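You operate a simulated robot arm through the tools that you are given. There is no shell and no other tool.

Carry out the task below with a simulated robot arm. There is one attempt and no reset: what you move stays moved.

Task
Squash the cream wad marked 120 mm and the green wad marked 40 mm in the waste press.
Fine: shut and latch its door first, switch it on, feed both by the hopper, one throw; the other wads stay.

Only the result counts: the job must be done as asked and must still hold three seconds after the hand-in. Knocking over, shifting, dropping, spilling or breaking anything else fails it.

Robot
A 6-joint arm with a fingered hand, fixed in place. Base frame: the origin is at the foot of the arm, x ahead of it, y to its left, z up. Lengths are in m, angles in degrees, forces in N, time in s.
With the tool pointing down near the work surface it reaches from about 0.12 to 0.82 m from the base axis. Its first joint turns from -166.0 to 166.0 degrees. Payload 5 kg.
The TCP is the grasp point between the finger pads, 0.036 m short of the fingertips. In the tool frame z runs along the fingers and y along their closing line. The gripper opens to 0.12 m. The gripper's body begins 0.042 m behind the TCP. The gripper is a hand of 4 fingers: y runs from the thumb to the fingers, the wrist lies at [-0.019, -0.123, -0.211] in the tool frame.
Orientation is told as [roll, pitch, yaw] about the base's x, y, z axes, in that order, counted from this pose: with the fingers straight down and the wrist toward the robot, the tool's x, y and z point along [0, 1, 0], [1, 0, 0] and [0, 0, -1] of the base frame.

Tools
- The arm moves only by the tool nudge_tool. Its argument "moves" is a list of rows, each a list of 2 entries, a list of its own where there are three numbers: the shift along the tool's x, y, z in m, then the turn, a rotation vector about the tool's x, y, z in rad. In form: [[[dx, dy, dz], [rx, ry, rz]], ...]. A call has 1 to 20 rows; each row shifts and turns the commanded pose from where the row before left it, along the tool's axes as they then stand. A row lasts 0.2 s, in which the tool goes at most 0.05 m and 8.6 degrees; a call with a longer step from one row to the next is refused whole. Where a pose cannot be reached the arm comes as near as it can. A force on the tool above 40 N (or 10 N above the force at the start of the call, whichever is more), or a blocked arm, ends the call early, and 0.2 s more pass. In this call time passes only in rows, and 0.2 s behind the last. It gives the time, the measured TCP pose, the force on the tool (base axes), the opening and the grip force at its end, in the units of the frame above (readings bear some noise), with the torque about the TCP (base axes, N m) and any sound that the robot's microphone picked up.
- Cameras (640 x 400 px; columns grow to the right, rows downward): "scene" is fixed at [0.3996, -0.6498, 1.5285]; the picture's right is [0.97, -0.24, 0.00], its down [-0.16, -0.64, -0.75] and it looks along [0.18, 0.73, -0.66] (base axes); focal length 244 px, centre (320, 200). "wrist" rides on the gripper at [0.073, -0.101, -0.142] in the tool frame; the picture's right is [-0.79, 0.29, -0.54], its down [-0.56, -0.70, 0.44] and it looks along [-0.25, 0.65, 0.71] (tool axes); focal length 280 px, centre (320, 200). There is no depth. A picture from a camera that has moved, and an enlarged one, comes with that camera's place and axes in the base frame and with its lens.
- get_image(camera): a new picture of that camera. No time passes.
- lift_body(by): slides the trunk up (or, below 0, down) by that many m; the arm rides with it, the base frame stays. It gives what a move gives, with no picture.
- finger_targets(index, middle, ring, thumb_bend, thumb_turn): sets how far each is bent, from 0 (flat) to 1 (curled in); at 0.3 the hand is open as for a grip, at 0.7 the pads meet at the TCP. One left out holds its place. A second passes; each finger stops where it meets its share of the squeeze, and holds until it gets a number again. It is the only way to open and close the hand. It gives what a move gives, with no picture; readings hold the bend of each and the force on the fingers (four entries, about 0 where the hand has none), thumb and palm. thumb_turn goes from beside the hand (0) to across from the fingers (1), as for a grip.
- inspect(camera, box): a new picture of the part [left, top, right, bottom] of that camera's present view, enlarged. No time passes.
- sign_off(): hands the job in; it is judged then, once.

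Places have to be worked out from the pictures, the camera data and where the tool is seen. Open the gripper and draw the arm clear of the work before you hand the job in, unless the task says otherwise.

The tools are called after "Call:" as name(argument=value, ...) on one line, values as JSON. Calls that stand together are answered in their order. nudge_tool: Moves the arm, as the interface text tells. Its arguments: {"type":"object","properties":{"moves":{"type":"array","items":{"type":"array"}}},"required":["moves"]} The other tools are called the same way: lift_body (by) slides the trunk up or down; finger_targets (index, middle, ring, thumb_bend, thumb_turn) moves the fingers one by one; get_image (camera) takes a picture; inspect (camera, box) takes an enlarged picture of a part of a camera's view; sign_off () hands the job in.

At the start:

```text
time: 0.0
position: [0.4015, 0.5925, 1.2704]
ee_rot: [0.0, -0.2, 0.1]
contact_force: [0.1, 0.2, 0.3]
moment: [-0.02, -0.01, 0.03]
grip_width: 0.1196
grip_force: 0.2
shape: jaw
bend: [0.3, 0.3, 0.3, 0.3, 0.98]
finger forces: [0.0, 0.0, 0.0, 0.0, 0.0, 0.0]
trunk travel left (down, up): [-0.773, 0.067]
```

scene: 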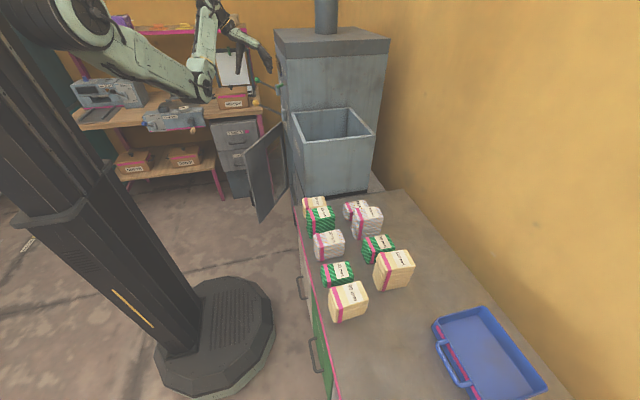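
wrist: 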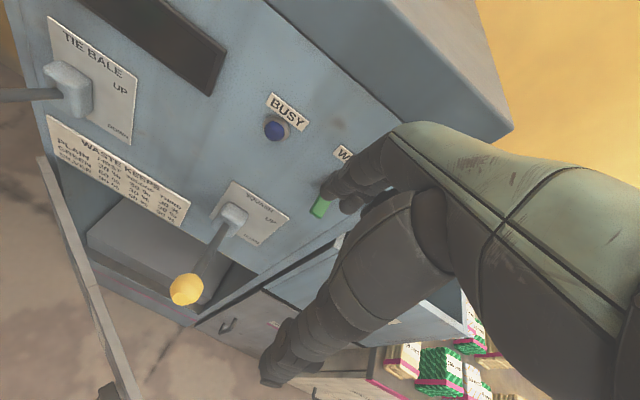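

I start by looking closely at the press, its door and the wads with enlarged pictures.

Call:
inspect(camera="scene", box=[280, 180, 440, 340])

Call:
inspect(camera="scene", box=[200, 20, 400, 220])

Call:
inspect(camera="wrist", box=[30, 0, 350, 320])

```text
2.50 times, centred on (360, 260) of scene
camera zoom: at [0.3996, -0.6498, 1.5285], right [0.97, -0.24, 0.0], down [-0.16, -0.64, -0.75], along [0.18, 0.73, -0.66], focal length 610 px, centre (220, 50)
```

zoom: 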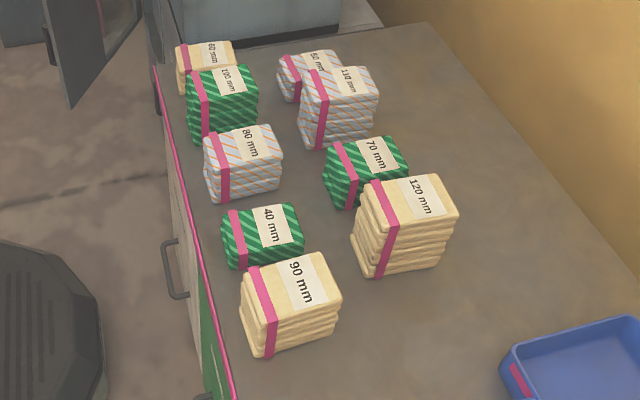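

```text
2.00 times, centred on (300, 120) of scene
camera zoom: at [0.3996, -0.6498, 1.5285], right [0.97, -0.24, 0.0], down [-0.16, -0.64, -0.75], along [0.18, 0.73, -0.66], focal length 488 px, centre (360, 360)
```

zoom: 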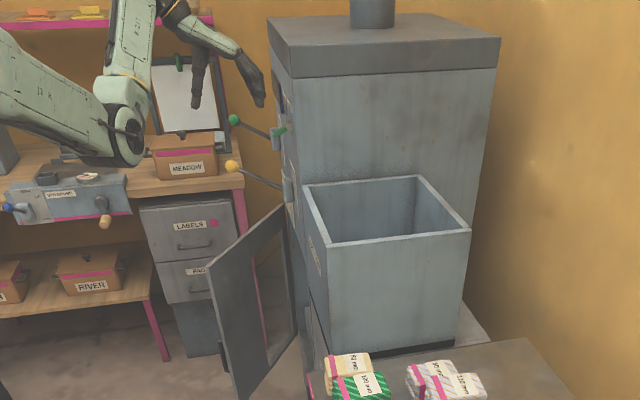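

```text
1.25 times, centred on (190, 160) of wrist
camera zoom: at [0.2988, 0.6649, 1.4103], right [0.29, -0.79, 0.54], down [-0.7, -0.56, -0.45], along [0.66, -0.25, -0.71], focal length 350 px, centre (482, 250)
```

zoom: 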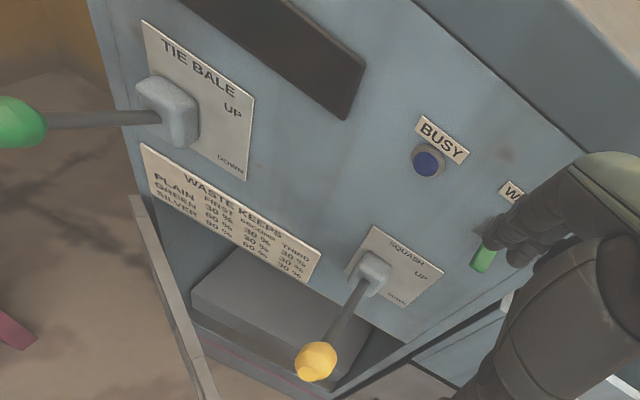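

The press shows a TIE BALE lever, a SQUASH lever, a BUSY lamp and a green switch behind the hand. I zoom in further for the labels.

Call:
inspect(camera="wrist", box=[30, 100, 200, 240])

Call:
inspect(camera="wrist", box=[170, 80, 390, 300])

Call:
inspect(camera="scene", box=[220, 40, 320, 140])

Call:
inspect(camera="scene", box=[230, 100, 330, 220])

Call:
inspect(camera="wrist", box=[180, 260, 520, 400])

Call:
inspect(camera="wrist", box=[0, 150, 260, 400])

```text
2.86 times, centred on (115, 170) of wrist
camera zoom: at [0.2988, 0.6649, 1.4103], right [0.29, -0.79, 0.54], down [-0.7, -0.56, -0.45], along [0.66, -0.25, -0.71], focal length 801 px, centre (906, 286)
```

zoom: 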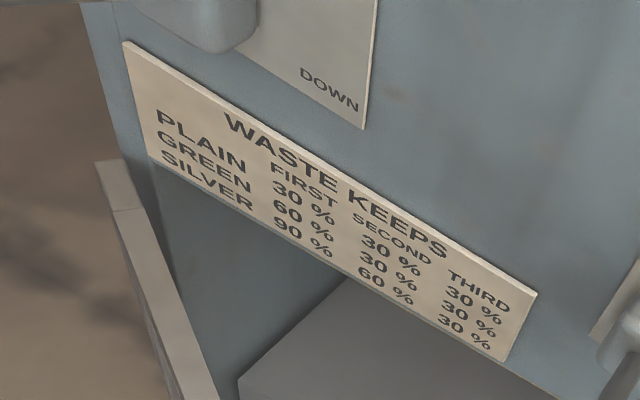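

```text
1.82 times, centred on (280, 190) of wrist
camera zoom: at [0.2988, 0.6649, 1.4103], right [0.29, -0.79, 0.54], down [-0.7, -0.56, -0.45], along [0.66, -0.25, -0.71], focal length 510 px, centre (393, 218)
```

zoom: 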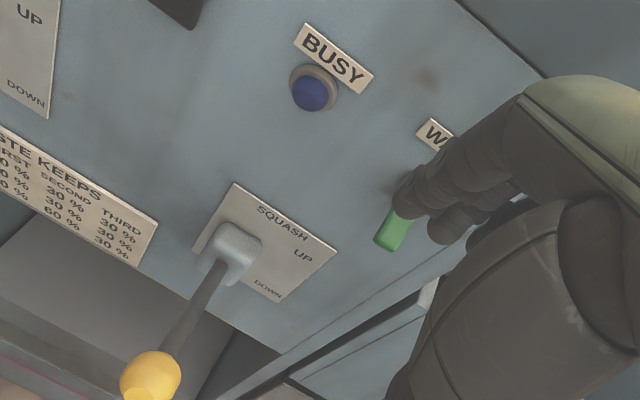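

```text
4.00 times, centred on (270, 90) of scene
camera zoom: at [0.3996, -0.6498, 1.5285], right [0.97, -0.24, 0.0], down [-0.16, -0.64, -0.75], along [0.18, 0.73, -0.66], focal length 976 px, centre (520, 640)
```

zoom: 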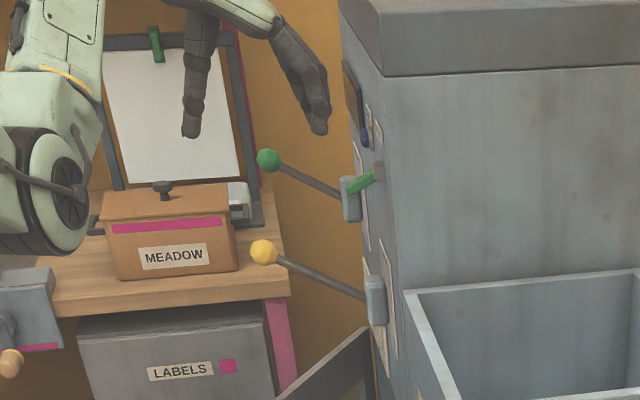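

```text
3.33 times, centred on (280, 160) of scene
camera zoom: at [0.3996, -0.6498, 1.5285], right [0.97, -0.24, 0.0], down [-0.16, -0.64, -0.75], along [0.18, 0.73, -0.66], focal length 814 px, centre (453, 333)
```

zoom: 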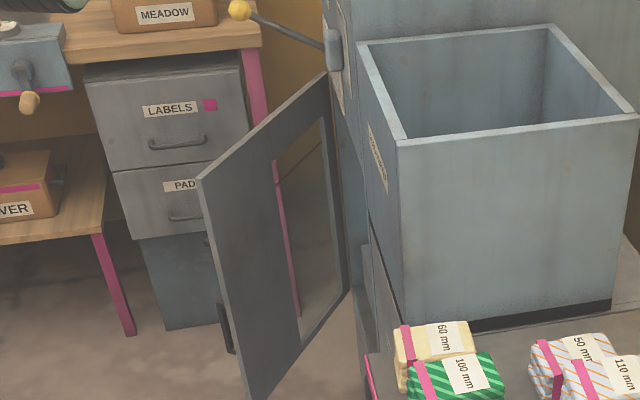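

```text
1.88 times, centred on (350, 330) of wrist
camera zoom: at [0.2988, 0.6649, 1.4103], right [0.29, -0.79, 0.54], down [-0.7, -0.56, -0.45], along [0.66, -0.25, -0.71], focal length 528 px, centre (264, -45)
```

zoom: 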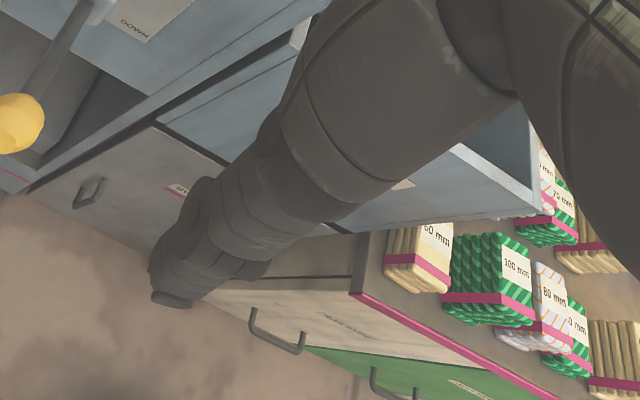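

```text
1.60 times, centred on (130, 275) of wrist
camera zoom: at [0.2988, 0.6649, 1.4103], right [0.29, -0.79, 0.54], down [-0.7, -0.56, -0.45], along [0.66, -0.25, -0.71], focal length 449 px, centre (624, 80)
```

zoom: 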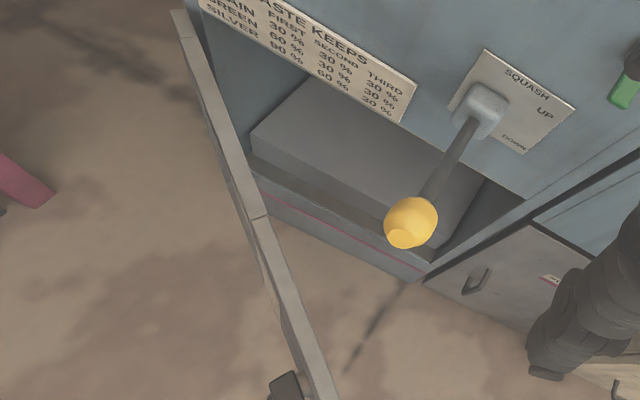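

From two views I place things like this: press panel about x=0.53, SQUASH hub (0.52,0.65,1.02) with its knob at (0.385,0.65,1.08), green switch about (0.50,0.58,1.18), hopper rim z≈1.07 over x 0.54–0.83, y 0.2–0.5. The door is hinged near (0.53,0.955) and stands about 35° open. I back the hand away from the panel for a clear look.

Call:
nudge_tool(moves=[[[0, -0.04, 0], [0, 0, 0]], [[0, -0.04, 0], [0, 0, 0]], [[0, -0.04, 0], [0, 0, 0]], [[0, -0.04, 0], [0, 0, 0]]])

Call:
get_image(camera="wrist")

Call:
get_image(camera="scene")

```text
time: 1.0
position: [0.2746, 0.6462, 1.2248]
ee_rot: [0.2, -0.4, 0.2]
contact_force: [0.4, 0.6, -0.3]
moment: [-0.03, -0.06, 0.01]
grip_width: 0.1195
grip_force: 0.1
shape: jaw
bend: [0.3, 0.3, 0.3, 0.3, 0.98]
finger forces: [0.0, 0.1, 0.1, 0.0, 0.1, 0.1]
out of reach, approached as far as the arm can: row 1, 2, 3, 4
trunk travel left (down, up): [-0.773, 0.067]
```

```text
taken
camera wrist: at [0.1718, 0.7175, 1.3666], right [0.29, -0.79, 0.54], down [-0.7, -0.56, -0.45], along [0.66, -0.25, -0.71], focal length 280 px, centre (320, 200)
```

wrist: 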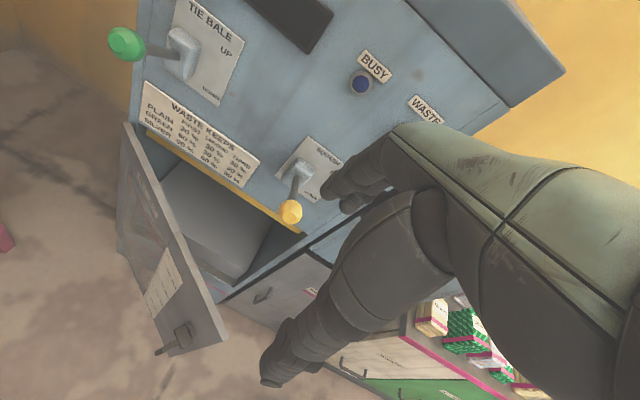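

```text
taken
```

scene: 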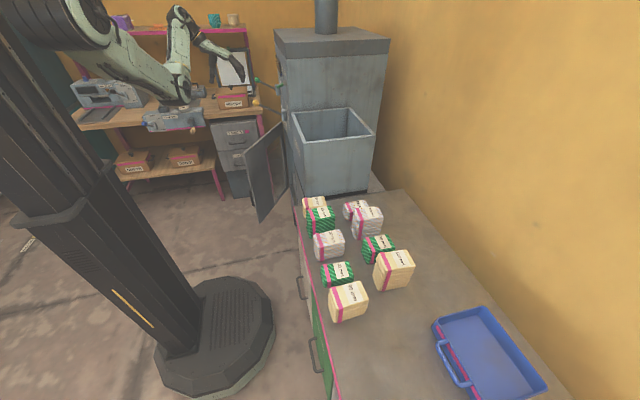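

The wrist camera now sees the open door with its latch handle. I enlarge the door, the latch and the panel labels.

Call:
inspect(camera="wrist", box=[100, 230, 260, 370])

Call:
inspect(camera="wrist", box=[220, 30, 480, 230])

Call:
inspect(camera="wrist", box=[100, 100, 340, 320])

```text
2.86 times, centred on (180, 300) of wrist
camera zoom: at [0.1718, 0.7175, 1.3666], right [0.29, -0.79, 0.54], down [-0.7, -0.56, -0.45], along [0.66, -0.25, -0.71], focal length 801 px, centre (720, -86)
```

zoom: 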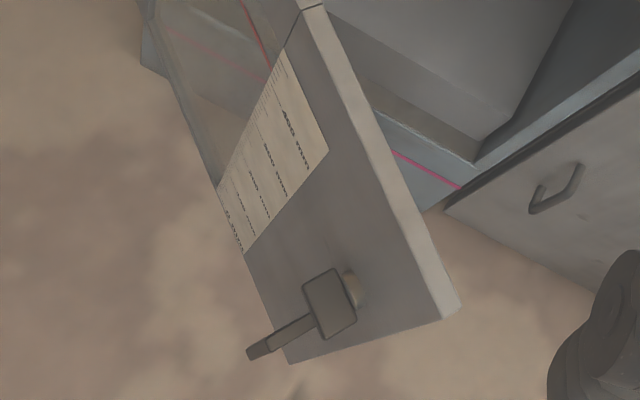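

```text
2.00 times, centred on (350, 130) of wrist
camera zoom: at [0.1718, 0.7175, 1.3666], right [0.29, -0.79, 0.54], down [-0.7, -0.56, -0.45], along [0.66, -0.25, -0.71], focal length 561 px, centre (260, 340)
```

zoom: 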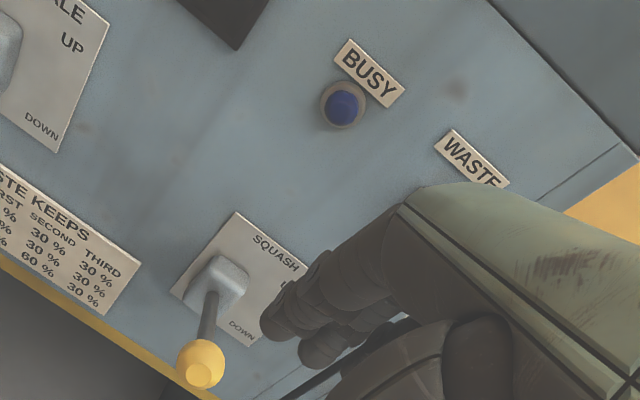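

```text
1.82 times, centred on (220, 210) of wrist
camera zoom: at [0.1718, 0.7175, 1.3666], right [0.29, -0.79, 0.54], down [-0.7, -0.56, -0.45], along [0.66, -0.25, -0.71], focal length 510 px, centre (502, 182)
```

zoom: 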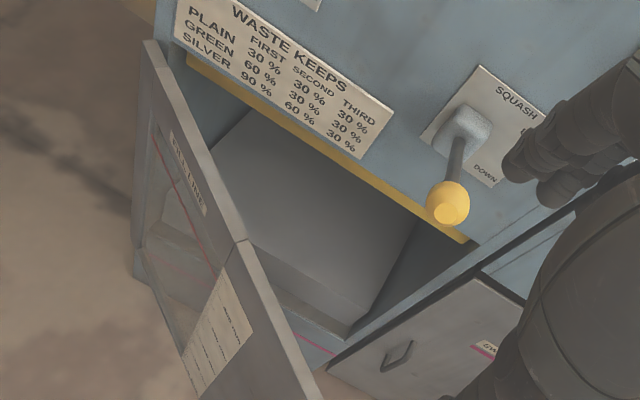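

Let me look more closely at the latch from the scene camera.

Call:
inspect(camera="scene", box=[240, 120, 300, 230])

Call:
inspect(camera="wrist", box=[140, 300, 240, 370])

Call:
inspect(camera="scene", box=[270, 70, 350, 150])

```text
3.64 times, centred on (270, 175) of scene
camera zoom: at [0.3996, -0.6498, 1.5285], right [0.97, -0.24, 0.0], down [-0.16, -0.64, -0.75], along [0.18, 0.73, -0.66], focal length 888 px, centre (502, 291)
```

zoom: 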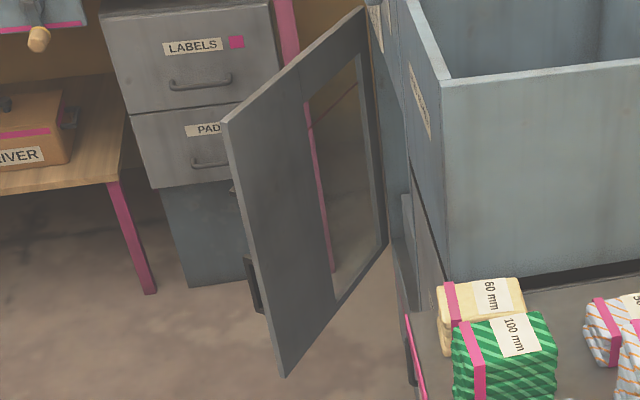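

```text
5.71 times, centred on (190, 335) of wrist
camera zoom: at [0.1718, 0.7175, 1.3666], right [0.29, -0.79, 0.54], down [-0.7, -0.56, -0.45], along [0.66, -0.25, -0.71], focal length 1602 px, centre (1063, -571)
```

zoom: 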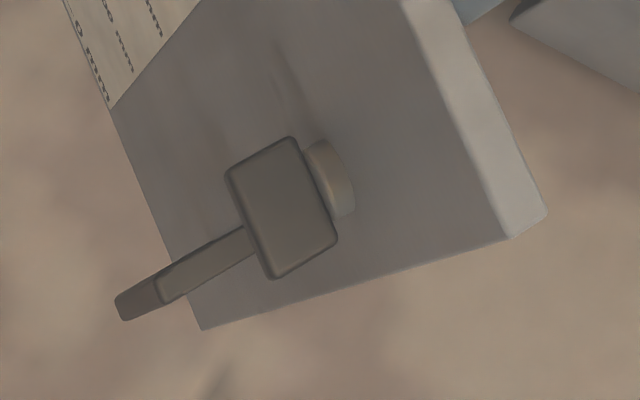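

```text
5.00 times, centred on (310, 110) of scene
camera zoom: at [0.3996, -0.6498, 1.5285], right [0.97, -0.24, 0.0], down [-0.16, -0.64, -0.75], along [0.18, 0.73, -0.66], focal length 1221 px, centre (370, 650)
```

zoom: 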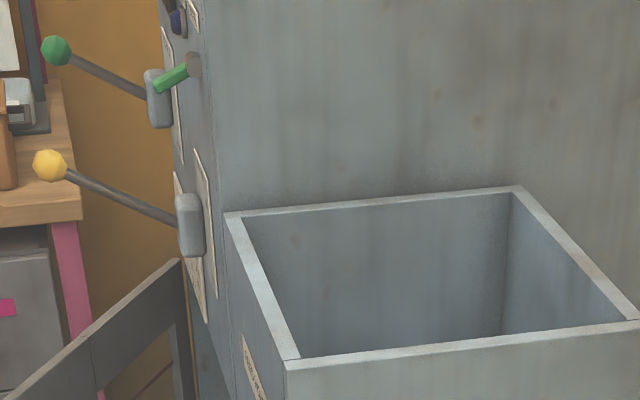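

The latch is a bar hanging from a hub on the door's outer face (hub about z≈0.7, end about (0.25,0.65,0.40)), and the door's free top corner is about (0.27,0.60,0.83). I turn the hand's yaw so the arm can fold, and draw back for a better look.

Call:
nudge_tool(moves=[[[0, 0, 0], [0, 0, -0.13]], [[0, 0, 0], [0, 0, -0.13]], [[0, 0, 0], [0, 0, -0.13]], [[0, 0, 0], [0, 0, -0.13]]])

Call:
get_image(camera="wrist")

```text
time: 2.0
position: [0.2766, 0.6453, 1.2262]
ee_rot: [0.0, -0.2, 30.0]
contact_force: [-0.3, -0.1, 0.7]
moment: [-0.01, -0.01, -0.02]
grip_width: 0.1195
grip_force: 0.0
shape: jaw
bend: [0.3, 0.3, 0.3, 0.3, 0.98]
finger forces: [0.0, 0.1, 0.0, 0.1, 0.0, 0.0]
trunk travel left (down, up): [-0.773, 0.067]
```

```text
taken
camera wrist: at [0.1522, 0.6563, 1.3678], right [0.64, -0.54, 0.54], down [-0.33, -0.83, -0.45], along [0.69, 0.11, -0.71], focal length 280 px, centre (320, 200)
```

wrist: 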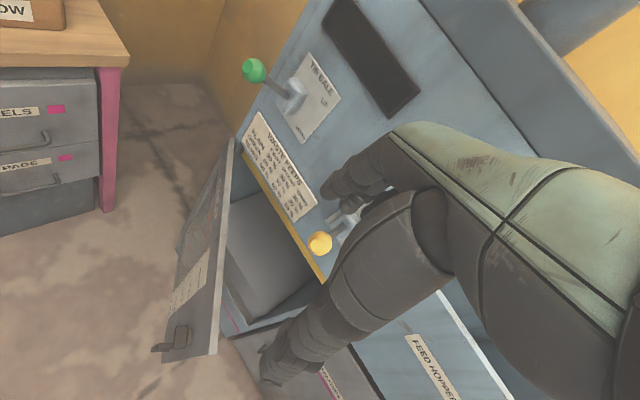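

Yaw turns fine. Now I draw back along base −x.

Call:
nudge_tool(moves=[[[0.02, -0.0346, 0], [0, 0, -0.08]], [[0.02, -0.0346, 0], [0, 0, -0.08]], [[0.02, -0.0346, 0], [0, 0, -0.08]], [[0.02, -0.0346, 0], [0, 0, -0.08]]])

```text
time: 3.0
position: [0.1166, 0.6261, 1.2269]
ee_rot: [-0.2, -0.3, 48.3]
contact_force: [-1.0, 0.0, -0.3]
moment: [0.01, -0.04, -0.01]
grip_width: 0.1197
grip_force: 0.0
shape: jaw
bend: [0.3, 0.3, 0.3, 0.3, 0.98]
finger forces: [0.0, 0.0, 0.0, 0.1, 0.1, 0.0]
trunk travel left (down, up): [-0.773, 0.067]
```

Now at (0.117,0.626,1.227), clear of the door and levers. I lower the trunk for a closer view of the door.

Call:
lift_body(by=-0.3)

Call:
get_image(camera="wrist")

Call:
get_image(camera="scene")

```text
time: 6.0
position: [0.1188, 0.6261, 0.9266]
ee_rot: [0.0, -0.1, 48.2]
contact_force: [0.1, 0.4, -0.3]
moment: [-0.04, 0.0, -0.01]
grip_width: 0.12
grip_force: 0.0
shape: jaw
bend: [0.3, 0.3, 0.3, 0.3, 0.98]
finger forces: [0.0, 0.0, 0.0, 0.0, 0.1, 0.0]
trunk travel left (down, up): [-0.473, 0.367]
```

```text
taken
camera wrist: at [-0.0044, 0.5987, 1.0674], right [0.78, -0.31, 0.54], down [-0.05, -0.89, -0.44], along [0.63, 0.32, -0.71], focal length 280 px, centre (320, 200)
```

wrist: 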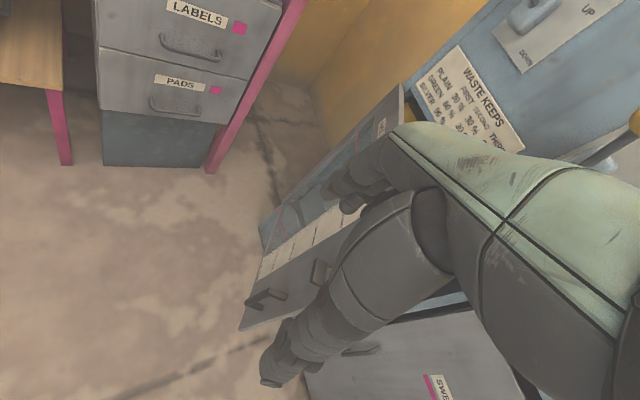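

```text
taken
```

scene: 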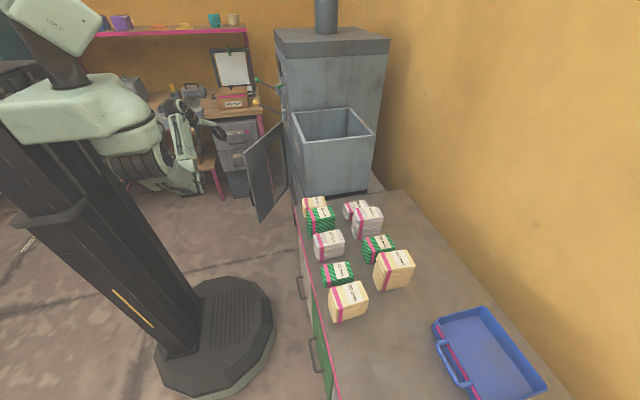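

The fingers block the view of the door. I turn the yaw back to about 10° and pitch the hand up so the camera looks level at the door.

Call:
nudge_tool(moves=[[[0, 0, 0], [0, 0, 0.14]], [[0, 0, 0], [0, 0, 0.14]], [[0, 0, 0], [0, 0, 0.14]], [[0, 0, 0], [0, 0, 0.14]], [[0, 0, 0], [0, 0, 0.1]], [[0, 0, 0], [-0.13, 0, 0]], [[0, 0, 0], [-0.13, 0, 0]], [[0, 0, 0], [-0.13, 0, 0]], [[0, 0, 0], [-0.13, 0, 0]], [[0, 0, 0], [-0.13, 0, 0]], [[0, 0, 0], [-0.13, 0, 0]]])

Call:
get_image(camera="wrist")

```text
time: 8.4
position: [0.1301, 0.6609, 0.8982]
ee_rot: [0.1, -45.0, 10.4]
contact_force: [0.9, -0.8, 0.5]
moment: [-0.01, 0.0, 0.01]
grip_width: 0.1198
grip_force: 0.1
shape: jaw
bend: [0.3, 0.3, 0.3, 0.3, 0.98]
finger forces: [0.2, 0.1, 0.0, 0.1, 0.1, 0.0]
out of reach, approached as far as the arm can: row 3, 4, 5
trunk travel left (down, up): [-0.473, 0.367]
```

```text
taken
camera wrist: at [-0.0532, 0.7002, 0.9267], right [-0.03, -0.81, 0.59], down [-0.08, -0.58, -0.81], along [1.0, -0.07, -0.04], focal length 280 px, centre (320, 200)
```

wrist: 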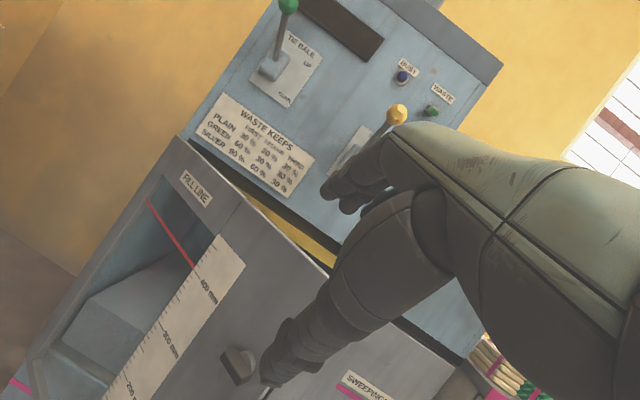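

Now I have a level view. I zoom in on the switch, the latch and the lever.

Call:
inspect(camera="wrist", box=[320, 40, 480, 140])

Call:
inspect(camera="wrist", box=[40, 150, 340, 400])

Call:
inspect(camera="wrist", box=[200, 320, 400, 400])

```text
4.00 times, centred on (400, 90) of wrist
camera zoom: at [-0.0532, 0.7002, 0.9267], right [-0.03, -0.81, 0.59], down [-0.08, -0.58, -0.81], along [1.0, -0.07, -0.04], focal length 1122 px, centre (0, 640)
```

zoom: 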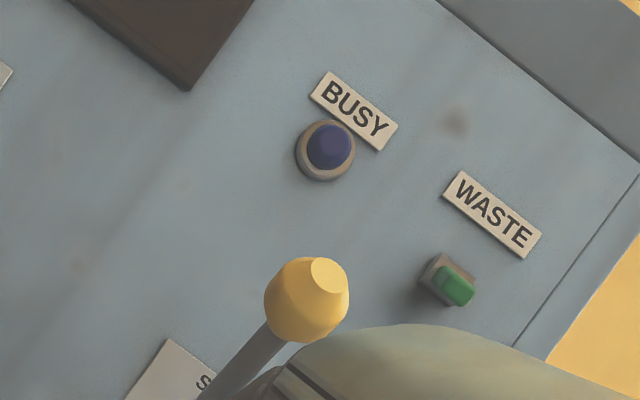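

```text
1.60 times, centred on (190, 275) of wrist
camera zoom: at [-0.0532, 0.7002, 0.9267], right [-0.03, -0.81, 0.59], down [-0.08, -0.58, -0.81], along [1.0, -0.07, -0.04], focal length 449 px, centre (528, 80)
```

zoom: 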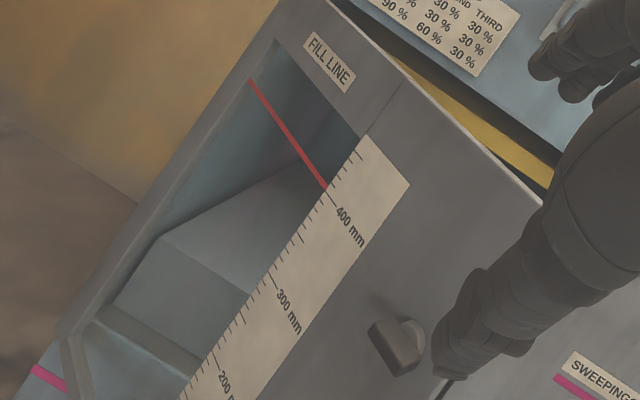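

```text
3.20 times, centred on (300, 360) of wrist
camera zoom: at [-0.0532, 0.7002, 0.9267], right [-0.03, -0.81, 0.59], down [-0.08, -0.58, -0.81], along [1.0, -0.07, -0.04], focal length 897 px, centre (384, -312)
```

zoom: 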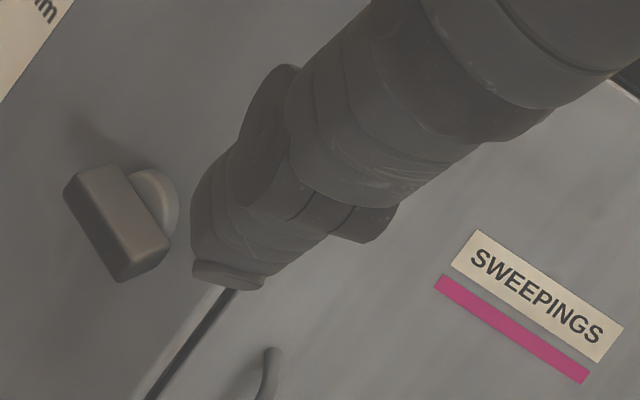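

The red FILL LINE and the scale are on the door; the latch block's hub is about (0.25,0.64,0.70), and its bar runs below the picture edge. I lower the trunk further to see the bar and the frame's keeper.

Call:
lift_body(by=-0.2)

Call:
get_image(camera="wrist")

Call:
get_image(camera="scene")

```text
time: 10.6
position: [0.1299, 0.6607, 0.6986]
ee_rot: [0.1, -44.9, 10.3]
contact_force: [-0.3, -0.1, -0.2]
moment: [0.0, 0.0, 0.0]
grip_width: 0.1197
grip_force: 0.0
shape: jaw
bend: [0.3, 0.3, 0.3, 0.3, 0.98]
finger forces: [0.1, 0.0, 0.0, 0.0, 0.1, 0.0]
trunk travel left (down, up): [-0.273, 0.567]
```

```text
taken
camera wrist: at [-0.0527, 0.7001, 0.7273], right [-0.03, -0.81, 0.59], down [-0.08, -0.58, -0.81], along [1.0, -0.07, -0.05], focal length 280 px, centre (320, 200)
```

wrist: 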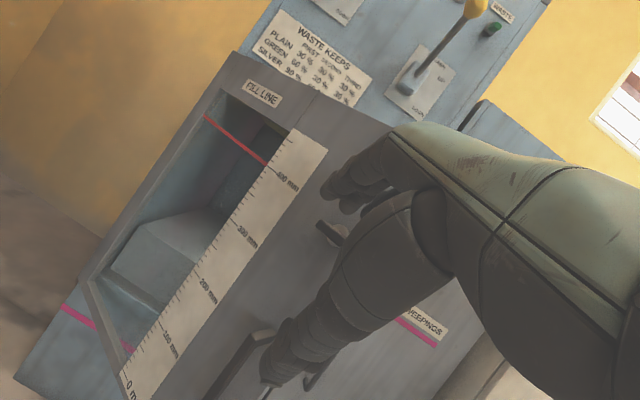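

```text
taken
```

scene: 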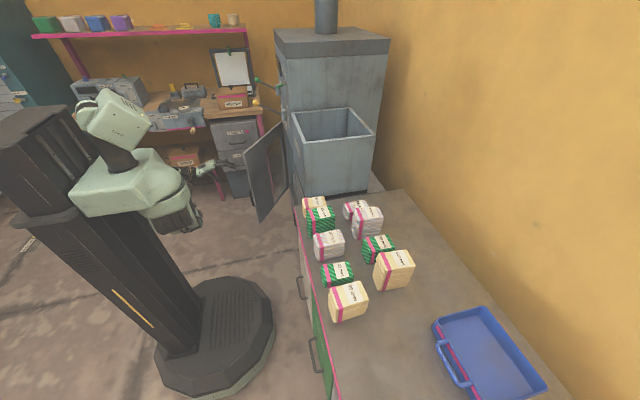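

Call:
inspect(camera="wrist", box=[180, 180, 380, 400])

Call:
inspect(camera="wrist", box=[360, 0, 560, 140])

```text
1.82 times, centred on (280, 290) of wrist
camera zoom: at [-0.0527, 0.7001, 0.7273], right [-0.03, -0.81, 0.59], down [-0.08, -0.58, -0.81], along [1.0, -0.07, -0.05], focal length 510 px, centre (393, 36)
```

zoom: 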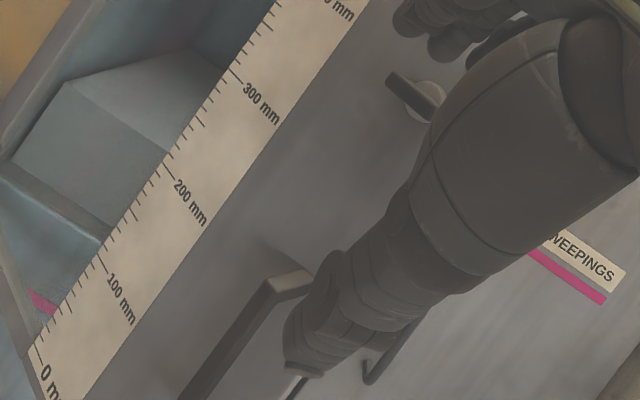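

```text
2.86 times, centred on (460, 70) of wrist
camera zoom: at [-0.0527, 0.7001, 0.7273], right [-0.03, -0.81, 0.59], down [-0.08, -0.58, -0.81], along [1.0, -0.07, -0.05], focal length 801 px, centre (-80, 571)
```

zoom: 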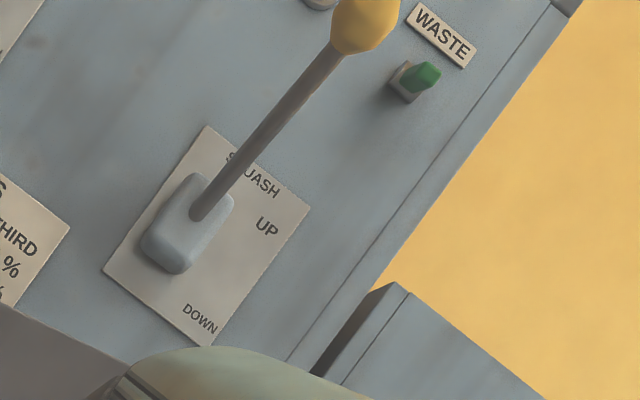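

So there are two things on the door: a lower pull handle (z≈0.40–0.55) and a turn-latch bar, horizontal now, centred about (0.274,0.641,0.685), 4 cm from the free edge. I pitch the hand level (fingers along +x) and close the fingers to push the door with the fingertips.

Call:
nudge_tool(moves=[[[0, 0, 0], [-0.13, 0, 0]], [[0, 0, 0], [-0.13, 0, 0]], [[0, 0, 0], [-0.13, 0, 0]], [[0, 0, 0], [-0.13, 0, 0]], [[0, 0, 0], [-0.13, 0, 0]], [[0, 0, 0], [-0.135, 0, 0]]])

Call:
finger_targets(index=0.65, middle=0.65, ring=0.65, thumb_bend=0.65)

Call:
get_image(camera="wrist")

Call:
get_image(camera="scene")

```text
time: 12.0
position: [0.1304, 0.6602, 0.698]
ee_rot: [83.4, -89.9, -72.7]
contact_force: [0.1, 1.1, -0.5]
moment: [0.01, -0.03, 0.01]
grip_width: 0.1198
grip_force: 0.1
shape: jaw
bend: [0.3, 0.3, 0.3, 0.3, 0.98]
finger forces: [0.0, 0.0, 0.0, 0.1, 0.0, 0.1]
trunk travel left (down, up): [-0.273, 0.567]
```

```text
time: 13.0
position: [0.1299, 0.6611, 0.6979]
ee_rot: [26.5, -89.8, -16.1]
contact_force: [-0.6, 0.3, 0.4]
moment: [-0.01, 0.01, -0.02]
grip_width: 0.0202
grip_force: 0.1
shape: fingers
bend: [0.65, 0.65, 0.65, 0.65, 0.98]
finger forces: [0.0, 0.0, 0.0, 0.1, 0.0, 0.1]
trunk travel left (down, up): [-0.273, 0.567]
```

```text
taken
camera wrist: at [-0.0239, 0.7056, 0.597], right [-0.39, -0.87, 0.29], down [0.54, -0.47, -0.7], along [0.75, -0.12, 0.65], focal length 280 px, centre (320, 200)
```

wrist: 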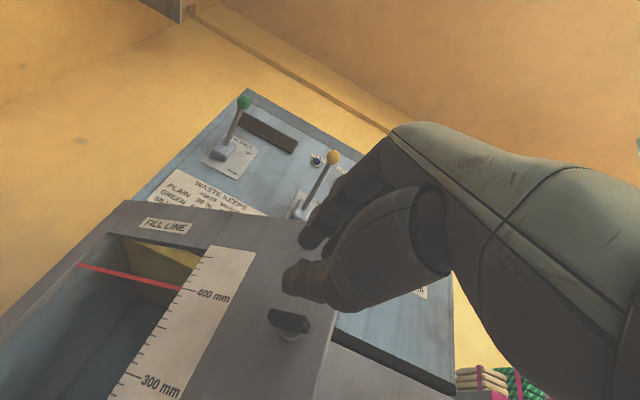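

```text
taken
```

scene: 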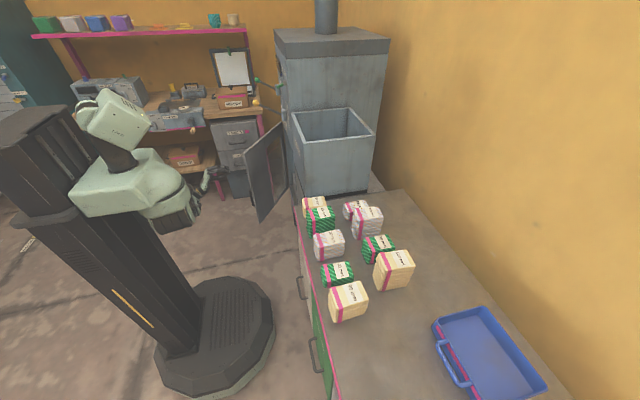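

Call:
inspect(camera="wrist", box=[230, 270, 350, 370])

```text
4.00 times, centred on (290, 320) of wrist
camera zoom: at [-0.0239, 0.7056, 0.597], right [-0.39, -0.87, 0.29], down [0.54, -0.47, -0.7], along [0.75, -0.12, 0.65], focal length 1122 px, centre (440, -280)
```

zoom: 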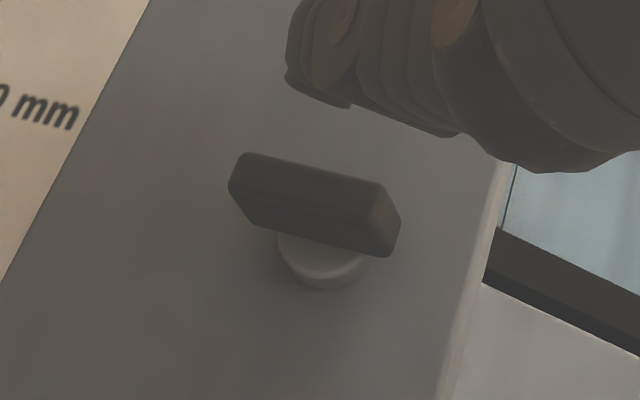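

The hand points level along +x. The latch bar is confirmed around (0.274,0.640,0.688). I move the closed fingertips to a spot on the hinge side of the latch, between latch height and pull handle, just short of the door.

Call:
nudge_tool(moves=[[[0.0094, -0.0158, 0.032], [0, 0, 0]], [[0.0094, -0.0158, 0.032], [0, 0, 0]], [[0.0094, -0.0158, 0.032], [0, 0, 0]], [[0.0094, -0.0158, 0.032], [0, 0, 0]]])

Call:
get_image(camera="wrist")

Call:
inspect(camera="scene", box=[180, 100, 320, 240])

```text
time: 14.0
position: [0.2304, 0.6663, 0.6829]
ee_rot: [35.4, -89.8, -25.0]
contact_force: [0.1, -0.3, 0.2]
moment: [-0.01, -0.03, -0.02]
grip_width: 0.02
grip_force: 0.1
shape: fingers
bend: [0.65, 0.65, 0.65, 0.65, 0.98]
finger forces: [0.1, 0.0, 0.1, 0.0, 0.0, 0.0]
out of reach, approached as far as the arm can: row 1, 2, 3, 4
trunk travel left (down, up): [-0.273, 0.567]
```

```text
taken
camera wrist: at [0.0764, 0.7109, 0.5814], right [-0.39, -0.87, 0.29], down [0.54, -0.47, -0.7], along [0.75, -0.12, 0.65], focal length 280 px, centre (320, 200)
```

wrist: 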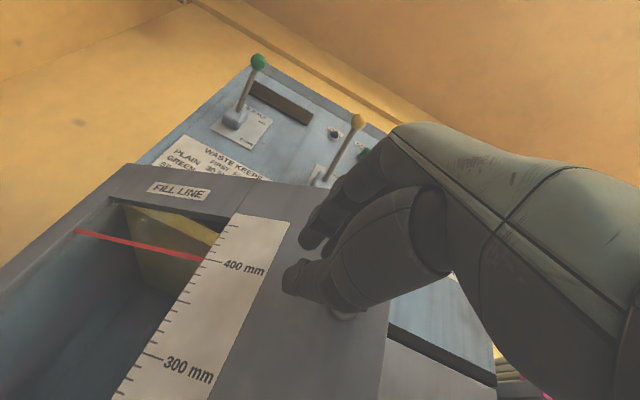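

```text
2.86 times, centred on (250, 170) of scene
camera zoom: at [0.3996, -0.6498, 1.5285], right [0.97, -0.24, 0.0], down [-0.16, -0.64, -0.75], along [0.18, 0.73, -0.66], focal length 698 px, centre (520, 286)
```

zoom: 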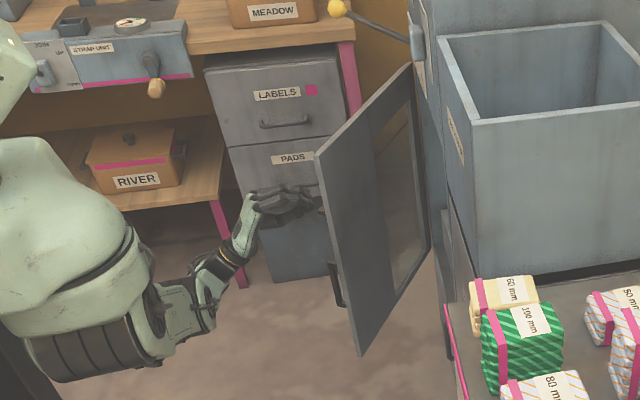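

The arm ran out of reach (it is nearly stretched, since the shoulder sits high). I back off, then lower the trunk more and raise the hand again so it can reach further.

Call:
nudge_tool(moves=[[[0, 0, -0.045], [0, 0, 0]], [[0, 0, -0.045], [0, 0, 0]], [[0, 0.04, -0.03], [0, 0, 0]], [[0, 0.04, 0], [0, 0, 0]], [[0, 0.04, 0], [0, 0, 0]]])

Call:
lift_body(by=-0.25)

Call:
get_image(camera="scene")

```text
time: 15.2
position: [0.1136, 0.6427, 0.8042]
ee_rot: [5.7, -89.8, 4.7]
contact_force: [-0.2, 0.4, -0.2]
moment: [-0.03, 0.02, 0.02]
grip_width: 0.0196
grip_force: 0.1
shape: fingers
bend: [0.65, 0.65, 0.65, 0.65, 0.98]
finger forces: [0.0, 0.0, 0.1, 0.0, 0.0, 0.0]
trunk travel left (down, up): [-0.273, 0.567]
```

```text
time: 17.8
position: [0.1113, 0.6437, 0.553]
ee_rot: [26.9, -89.9, -16.5]
contact_force: [-0.6, -0.1, 0.0]
moment: [0.02, -0.02, -0.01]
grip_width: 0.0197
grip_force: 0.1
shape: fingers
bend: [0.65, 0.65, 0.65, 0.65, 0.98]
finger forces: [0.1, 0.1, 0.1, 0.0, 0.0, 0.1]
trunk travel left (down, up): [-0.023, 0.817]
```

```text
taken
```

scene: 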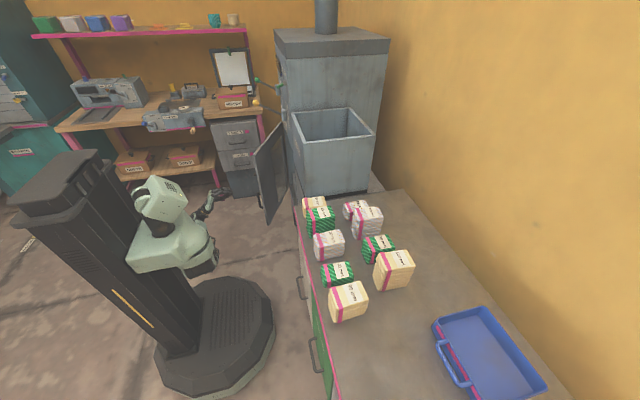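

Call:
inspect(camera="scene", box=[180, 100, 320, 240])

Call:
get_image(camera="wrist")

```text
2.86 times, centred on (250, 170) of scene
camera zoom: at [0.3996, -0.6498, 1.5285], right [0.97, -0.24, 0.0], down [-0.16, -0.64, -0.75], along [0.18, 0.73, -0.66], focal length 698 px, centre (520, 286)
```

zoom: 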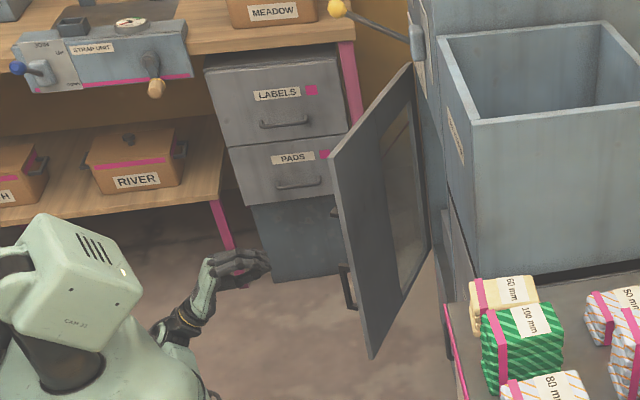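

```text
taken
camera wrist: at [-0.0416, 0.6884, 0.4514], right [-0.39, -0.87, 0.29], down [0.54, -0.47, -0.7], along [0.75, -0.12, 0.65], focal length 280 px, centre (320, 200)
```

wrist: 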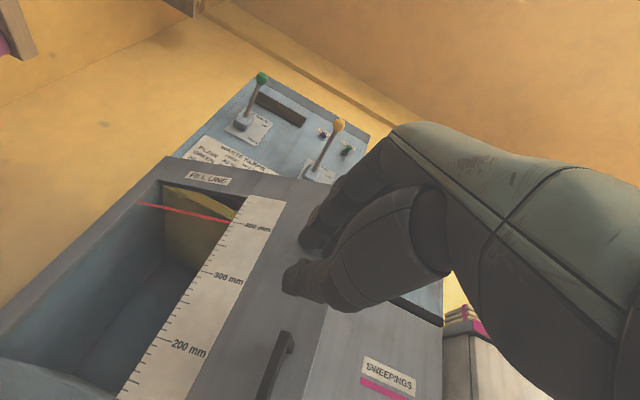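

The door swung shut a little (about 25° open now) from a light brush, so it moves freely. I approach again lower-trunked: fingertips to about (0.28,0.68,0.60), then on to the door.

Call:
nudge_tool(moves=[[[0.0014, 0.0118, 0.043], [0, 0, 0]], [[0.0014, 0.0118, 0.043], [0, 0, 0]], [[0.0014, 0.0118, 0.043], [0, 0, 0]], [[0.0014, 0.0118, 0.043], [0, 0, 0]]])

Call:
inspect(camera="scene", box=[180, 100, 320, 240])

Call:
get_image(camera="wrist")

```text
time: 18.8
position: [0.281, 0.6798, 0.6006]
ee_rot: [18.7, -89.8, -8.3]
contact_force: [-0.4, 0.1, 0.2]
moment: [0.01, 0.01, -0.02]
grip_width: 0.0198
grip_force: 0.0
shape: fingers
bend: [0.65, 0.65, 0.65, 0.65, 0.98]
finger forces: [0.0, 0.0, 0.1, 0.1, 0.1, 0.0]
trunk travel left (down, up): [-0.023, 0.817]
```

```text
2.86 times, centred on (250, 170) of scene
camera zoom: at [0.3996, -0.6498, 1.5285], right [0.97, -0.24, 0.0], down [-0.16, -0.64, -0.75], along [0.18, 0.73, -0.66], focal length 698 px, centre (520, 286)
```

zoom: 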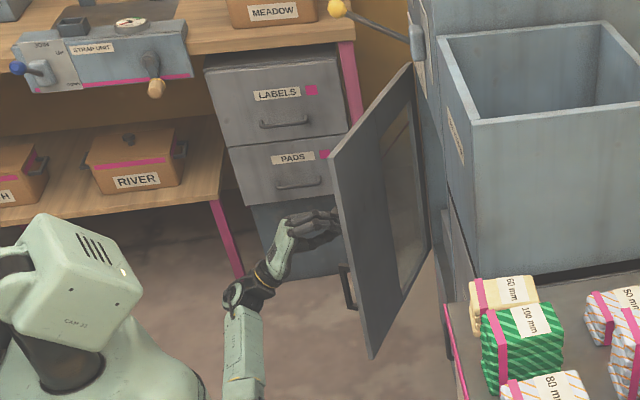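

```text
taken
camera wrist: at [0.1266, 0.7246, 0.4979], right [-0.39, -0.87, 0.29], down [0.54, -0.47, -0.7], along [0.75, -0.12, 0.65], focal length 280 px, centre (320, 200)
```

wrist: 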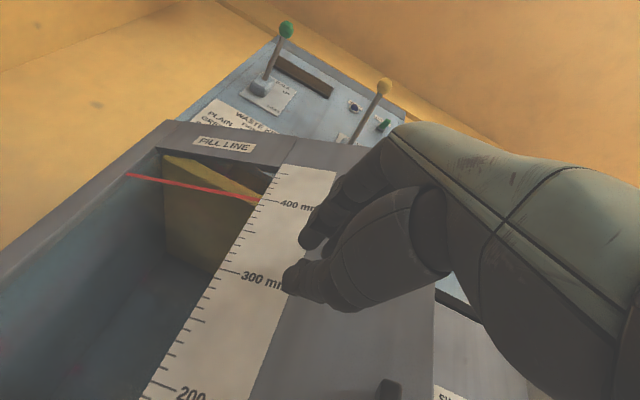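

Fingertips are just short of the door, clear of latch and pull handle. I push along +x.

Call:
nudge_tool(moves=[[[-0.009, 0, 0.029], [0, 0, 0]], [[-0.009, 0, 0.029], [0, 0, 0]], [[-0.009, 0, 0.029], [0, 0, 0]], [[-0.009, 0, 0.029], [0, 0, 0]], [[-0.009, 0, 0.029], [0, 0, 0]]])

Call:
inspect(camera="scene", box=[180, 100, 320, 240])

Call:
get_image(camera="wrist")

```text
time: 19.9
position: [0.4308, 0.6614, 0.6]
ee_rot: [15.5, -90.0, -5.1]
contact_force: [-0.3, -0.7, 1.1]
moment: [0.02, 0.0, 0.03]
grip_width: 0.0198
grip_force: 0.0
shape: fingers
bend: [0.65, 0.65, 0.65, 0.65, 0.98]
finger forces: [0.0, 0.0, 0.1, 0.1, 0.0, 0.0]
trunk travel left (down, up): [-0.023, 0.817]
```

```text
2.86 times, centred on (250, 170) of scene
camera zoom: at [0.3996, -0.6498, 1.5285], right [0.97, -0.24, 0.0], down [-0.16, -0.64, -0.75], along [0.18, 0.73, -0.66], focal length 698 px, centre (520, 286)
```

zoom: 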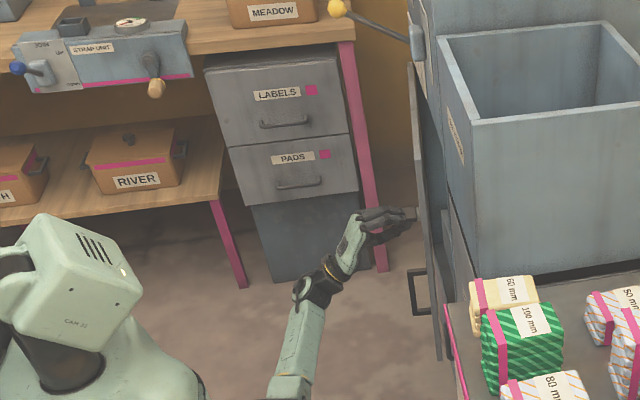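

```text
taken
camera wrist: at [0.2769, 0.7066, 0.4981], right [-0.39, -0.87, 0.29], down [0.54, -0.47, -0.7], along [0.75, -0.12, 0.65], focal length 280 px, centre (320, 200)
```

wrist: 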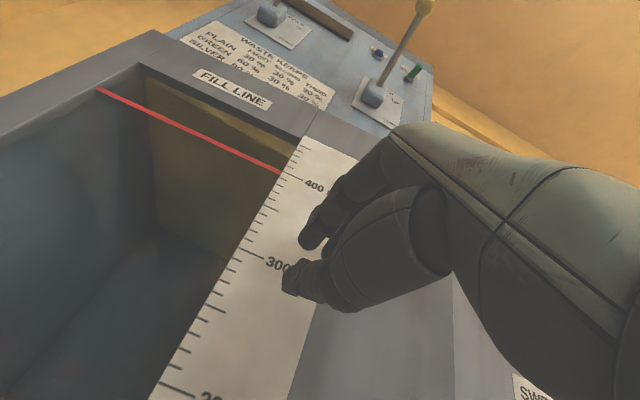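

The door is nearly shut, no resistance. I keep pushing in small steps until it stops.

Call:
nudge_tool(moves=[[[-0.002, 0, 0.012], [0, 0, 0]], [[-0.002, 0, 0.012], [0, 0, 0]], [[-0.002, 0, 0.012], [0, 0, 0]], [[-0.002, 0, 0.012], [0, 0, 0]]])

Call:
inspect(camera="scene", box=[180, 100, 320, 240])

Call:
get_image(camera="wrist")

```text
time: 20.9
position: [0.4807, 0.6627, 0.6004]
ee_rot: [27.5, -89.8, -17.3]
contact_force: [0.3, 0.0, 0.1]
moment: [-0.02, -0.04, -0.02]
grip_width: 0.02
grip_force: 0.2
shape: fingers
bend: [0.65, 0.65, 0.65, 0.65, 0.98]
finger forces: [0.0, 0.1, 0.0, 0.1, 0.0, 0.1]
trunk travel left (down, up): [-0.023, 0.817]
```

```text
2.86 times, centred on (250, 170) of scene
camera zoom: at [0.3996, -0.6498, 1.5285], right [0.97, -0.24, 0.0], down [-0.16, -0.64, -0.75], along [0.18, 0.73, -0.66], focal length 698 px, centre (520, 286)
```

zoom: 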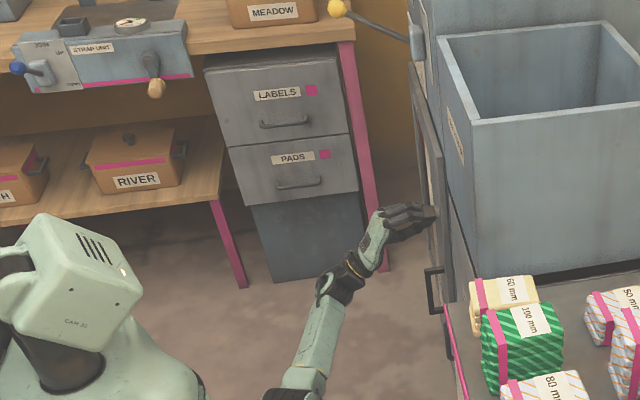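

```text
taken
camera wrist: at [0.3265, 0.7076, 0.4984], right [-0.39, -0.87, 0.29], down [0.53, -0.47, -0.7], along [0.75, -0.12, 0.65], focal length 280 px, centre (320, 200)
```

wrist: 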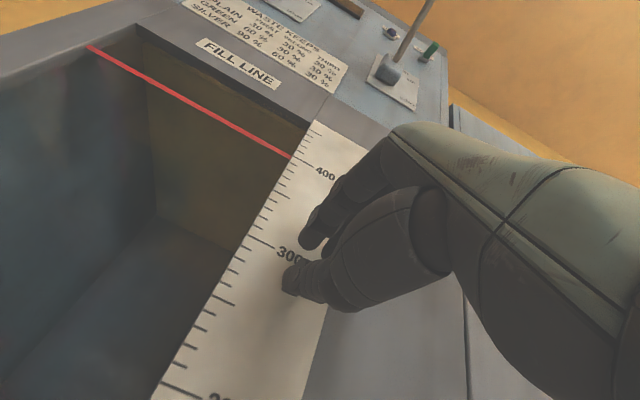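

Call:
nudge_tool(moves=[[[-0.001, 0, 0.008], [0, 0, 0]], [[-0.001, 0, 0.008], [0, 0, 0]], [[-0.001, 0, 0.008], [0, 0, 0]], [[-0.001, 0, 0.008], [0, 0, 0]]])

Call:
inspect(camera="scene", box=[240, 100, 320, 240])

Call:
get_image(camera="wrist")

```text
time: 21.5
position: [0.4854, 0.6644, 0.6054]
ee_rot: [171.0, -89.4, -160.4]
contact_force: [-31.7, -5.7, 0.0]
moment: [-0.01, -0.15, -0.88]
grip_width: 0.0199
grip_force: 16.0
shape: fingers
bend: [0.65, 0.67, 0.71, 0.65, 0.98]
finger forces: [0.1, 10.7, 15.7, 0.0, 5.5, 0.0]
trunk travel left (down, up): [-0.023, 0.817]
stopped in row 2: the force on the tool passed its limit at 48 N (the readings are from after the stop); the commanded pose is now the measured one
```

```text
2.86 times, centred on (280, 170) of scene
camera zoom: at [0.3996, -0.6498, 1.5285], right [0.97, -0.24, 0.0], down [-0.16, -0.64, -0.75], along [0.18, 0.73, -0.66], focal length 698 px, centre (434, 286)
```

zoom: 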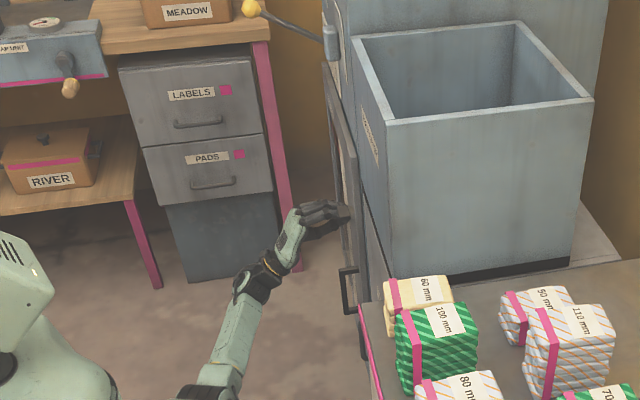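

```text
taken
camera wrist: at [0.3326, 0.71, 0.5012], right [-0.39, -0.88, 0.28], down [0.55, -0.47, -0.7], along [0.74, -0.12, 0.66], focal length 280 px, centre (320, 200)
```

wrist: 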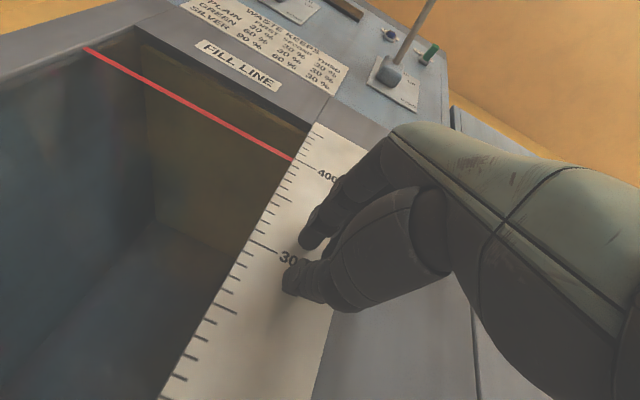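

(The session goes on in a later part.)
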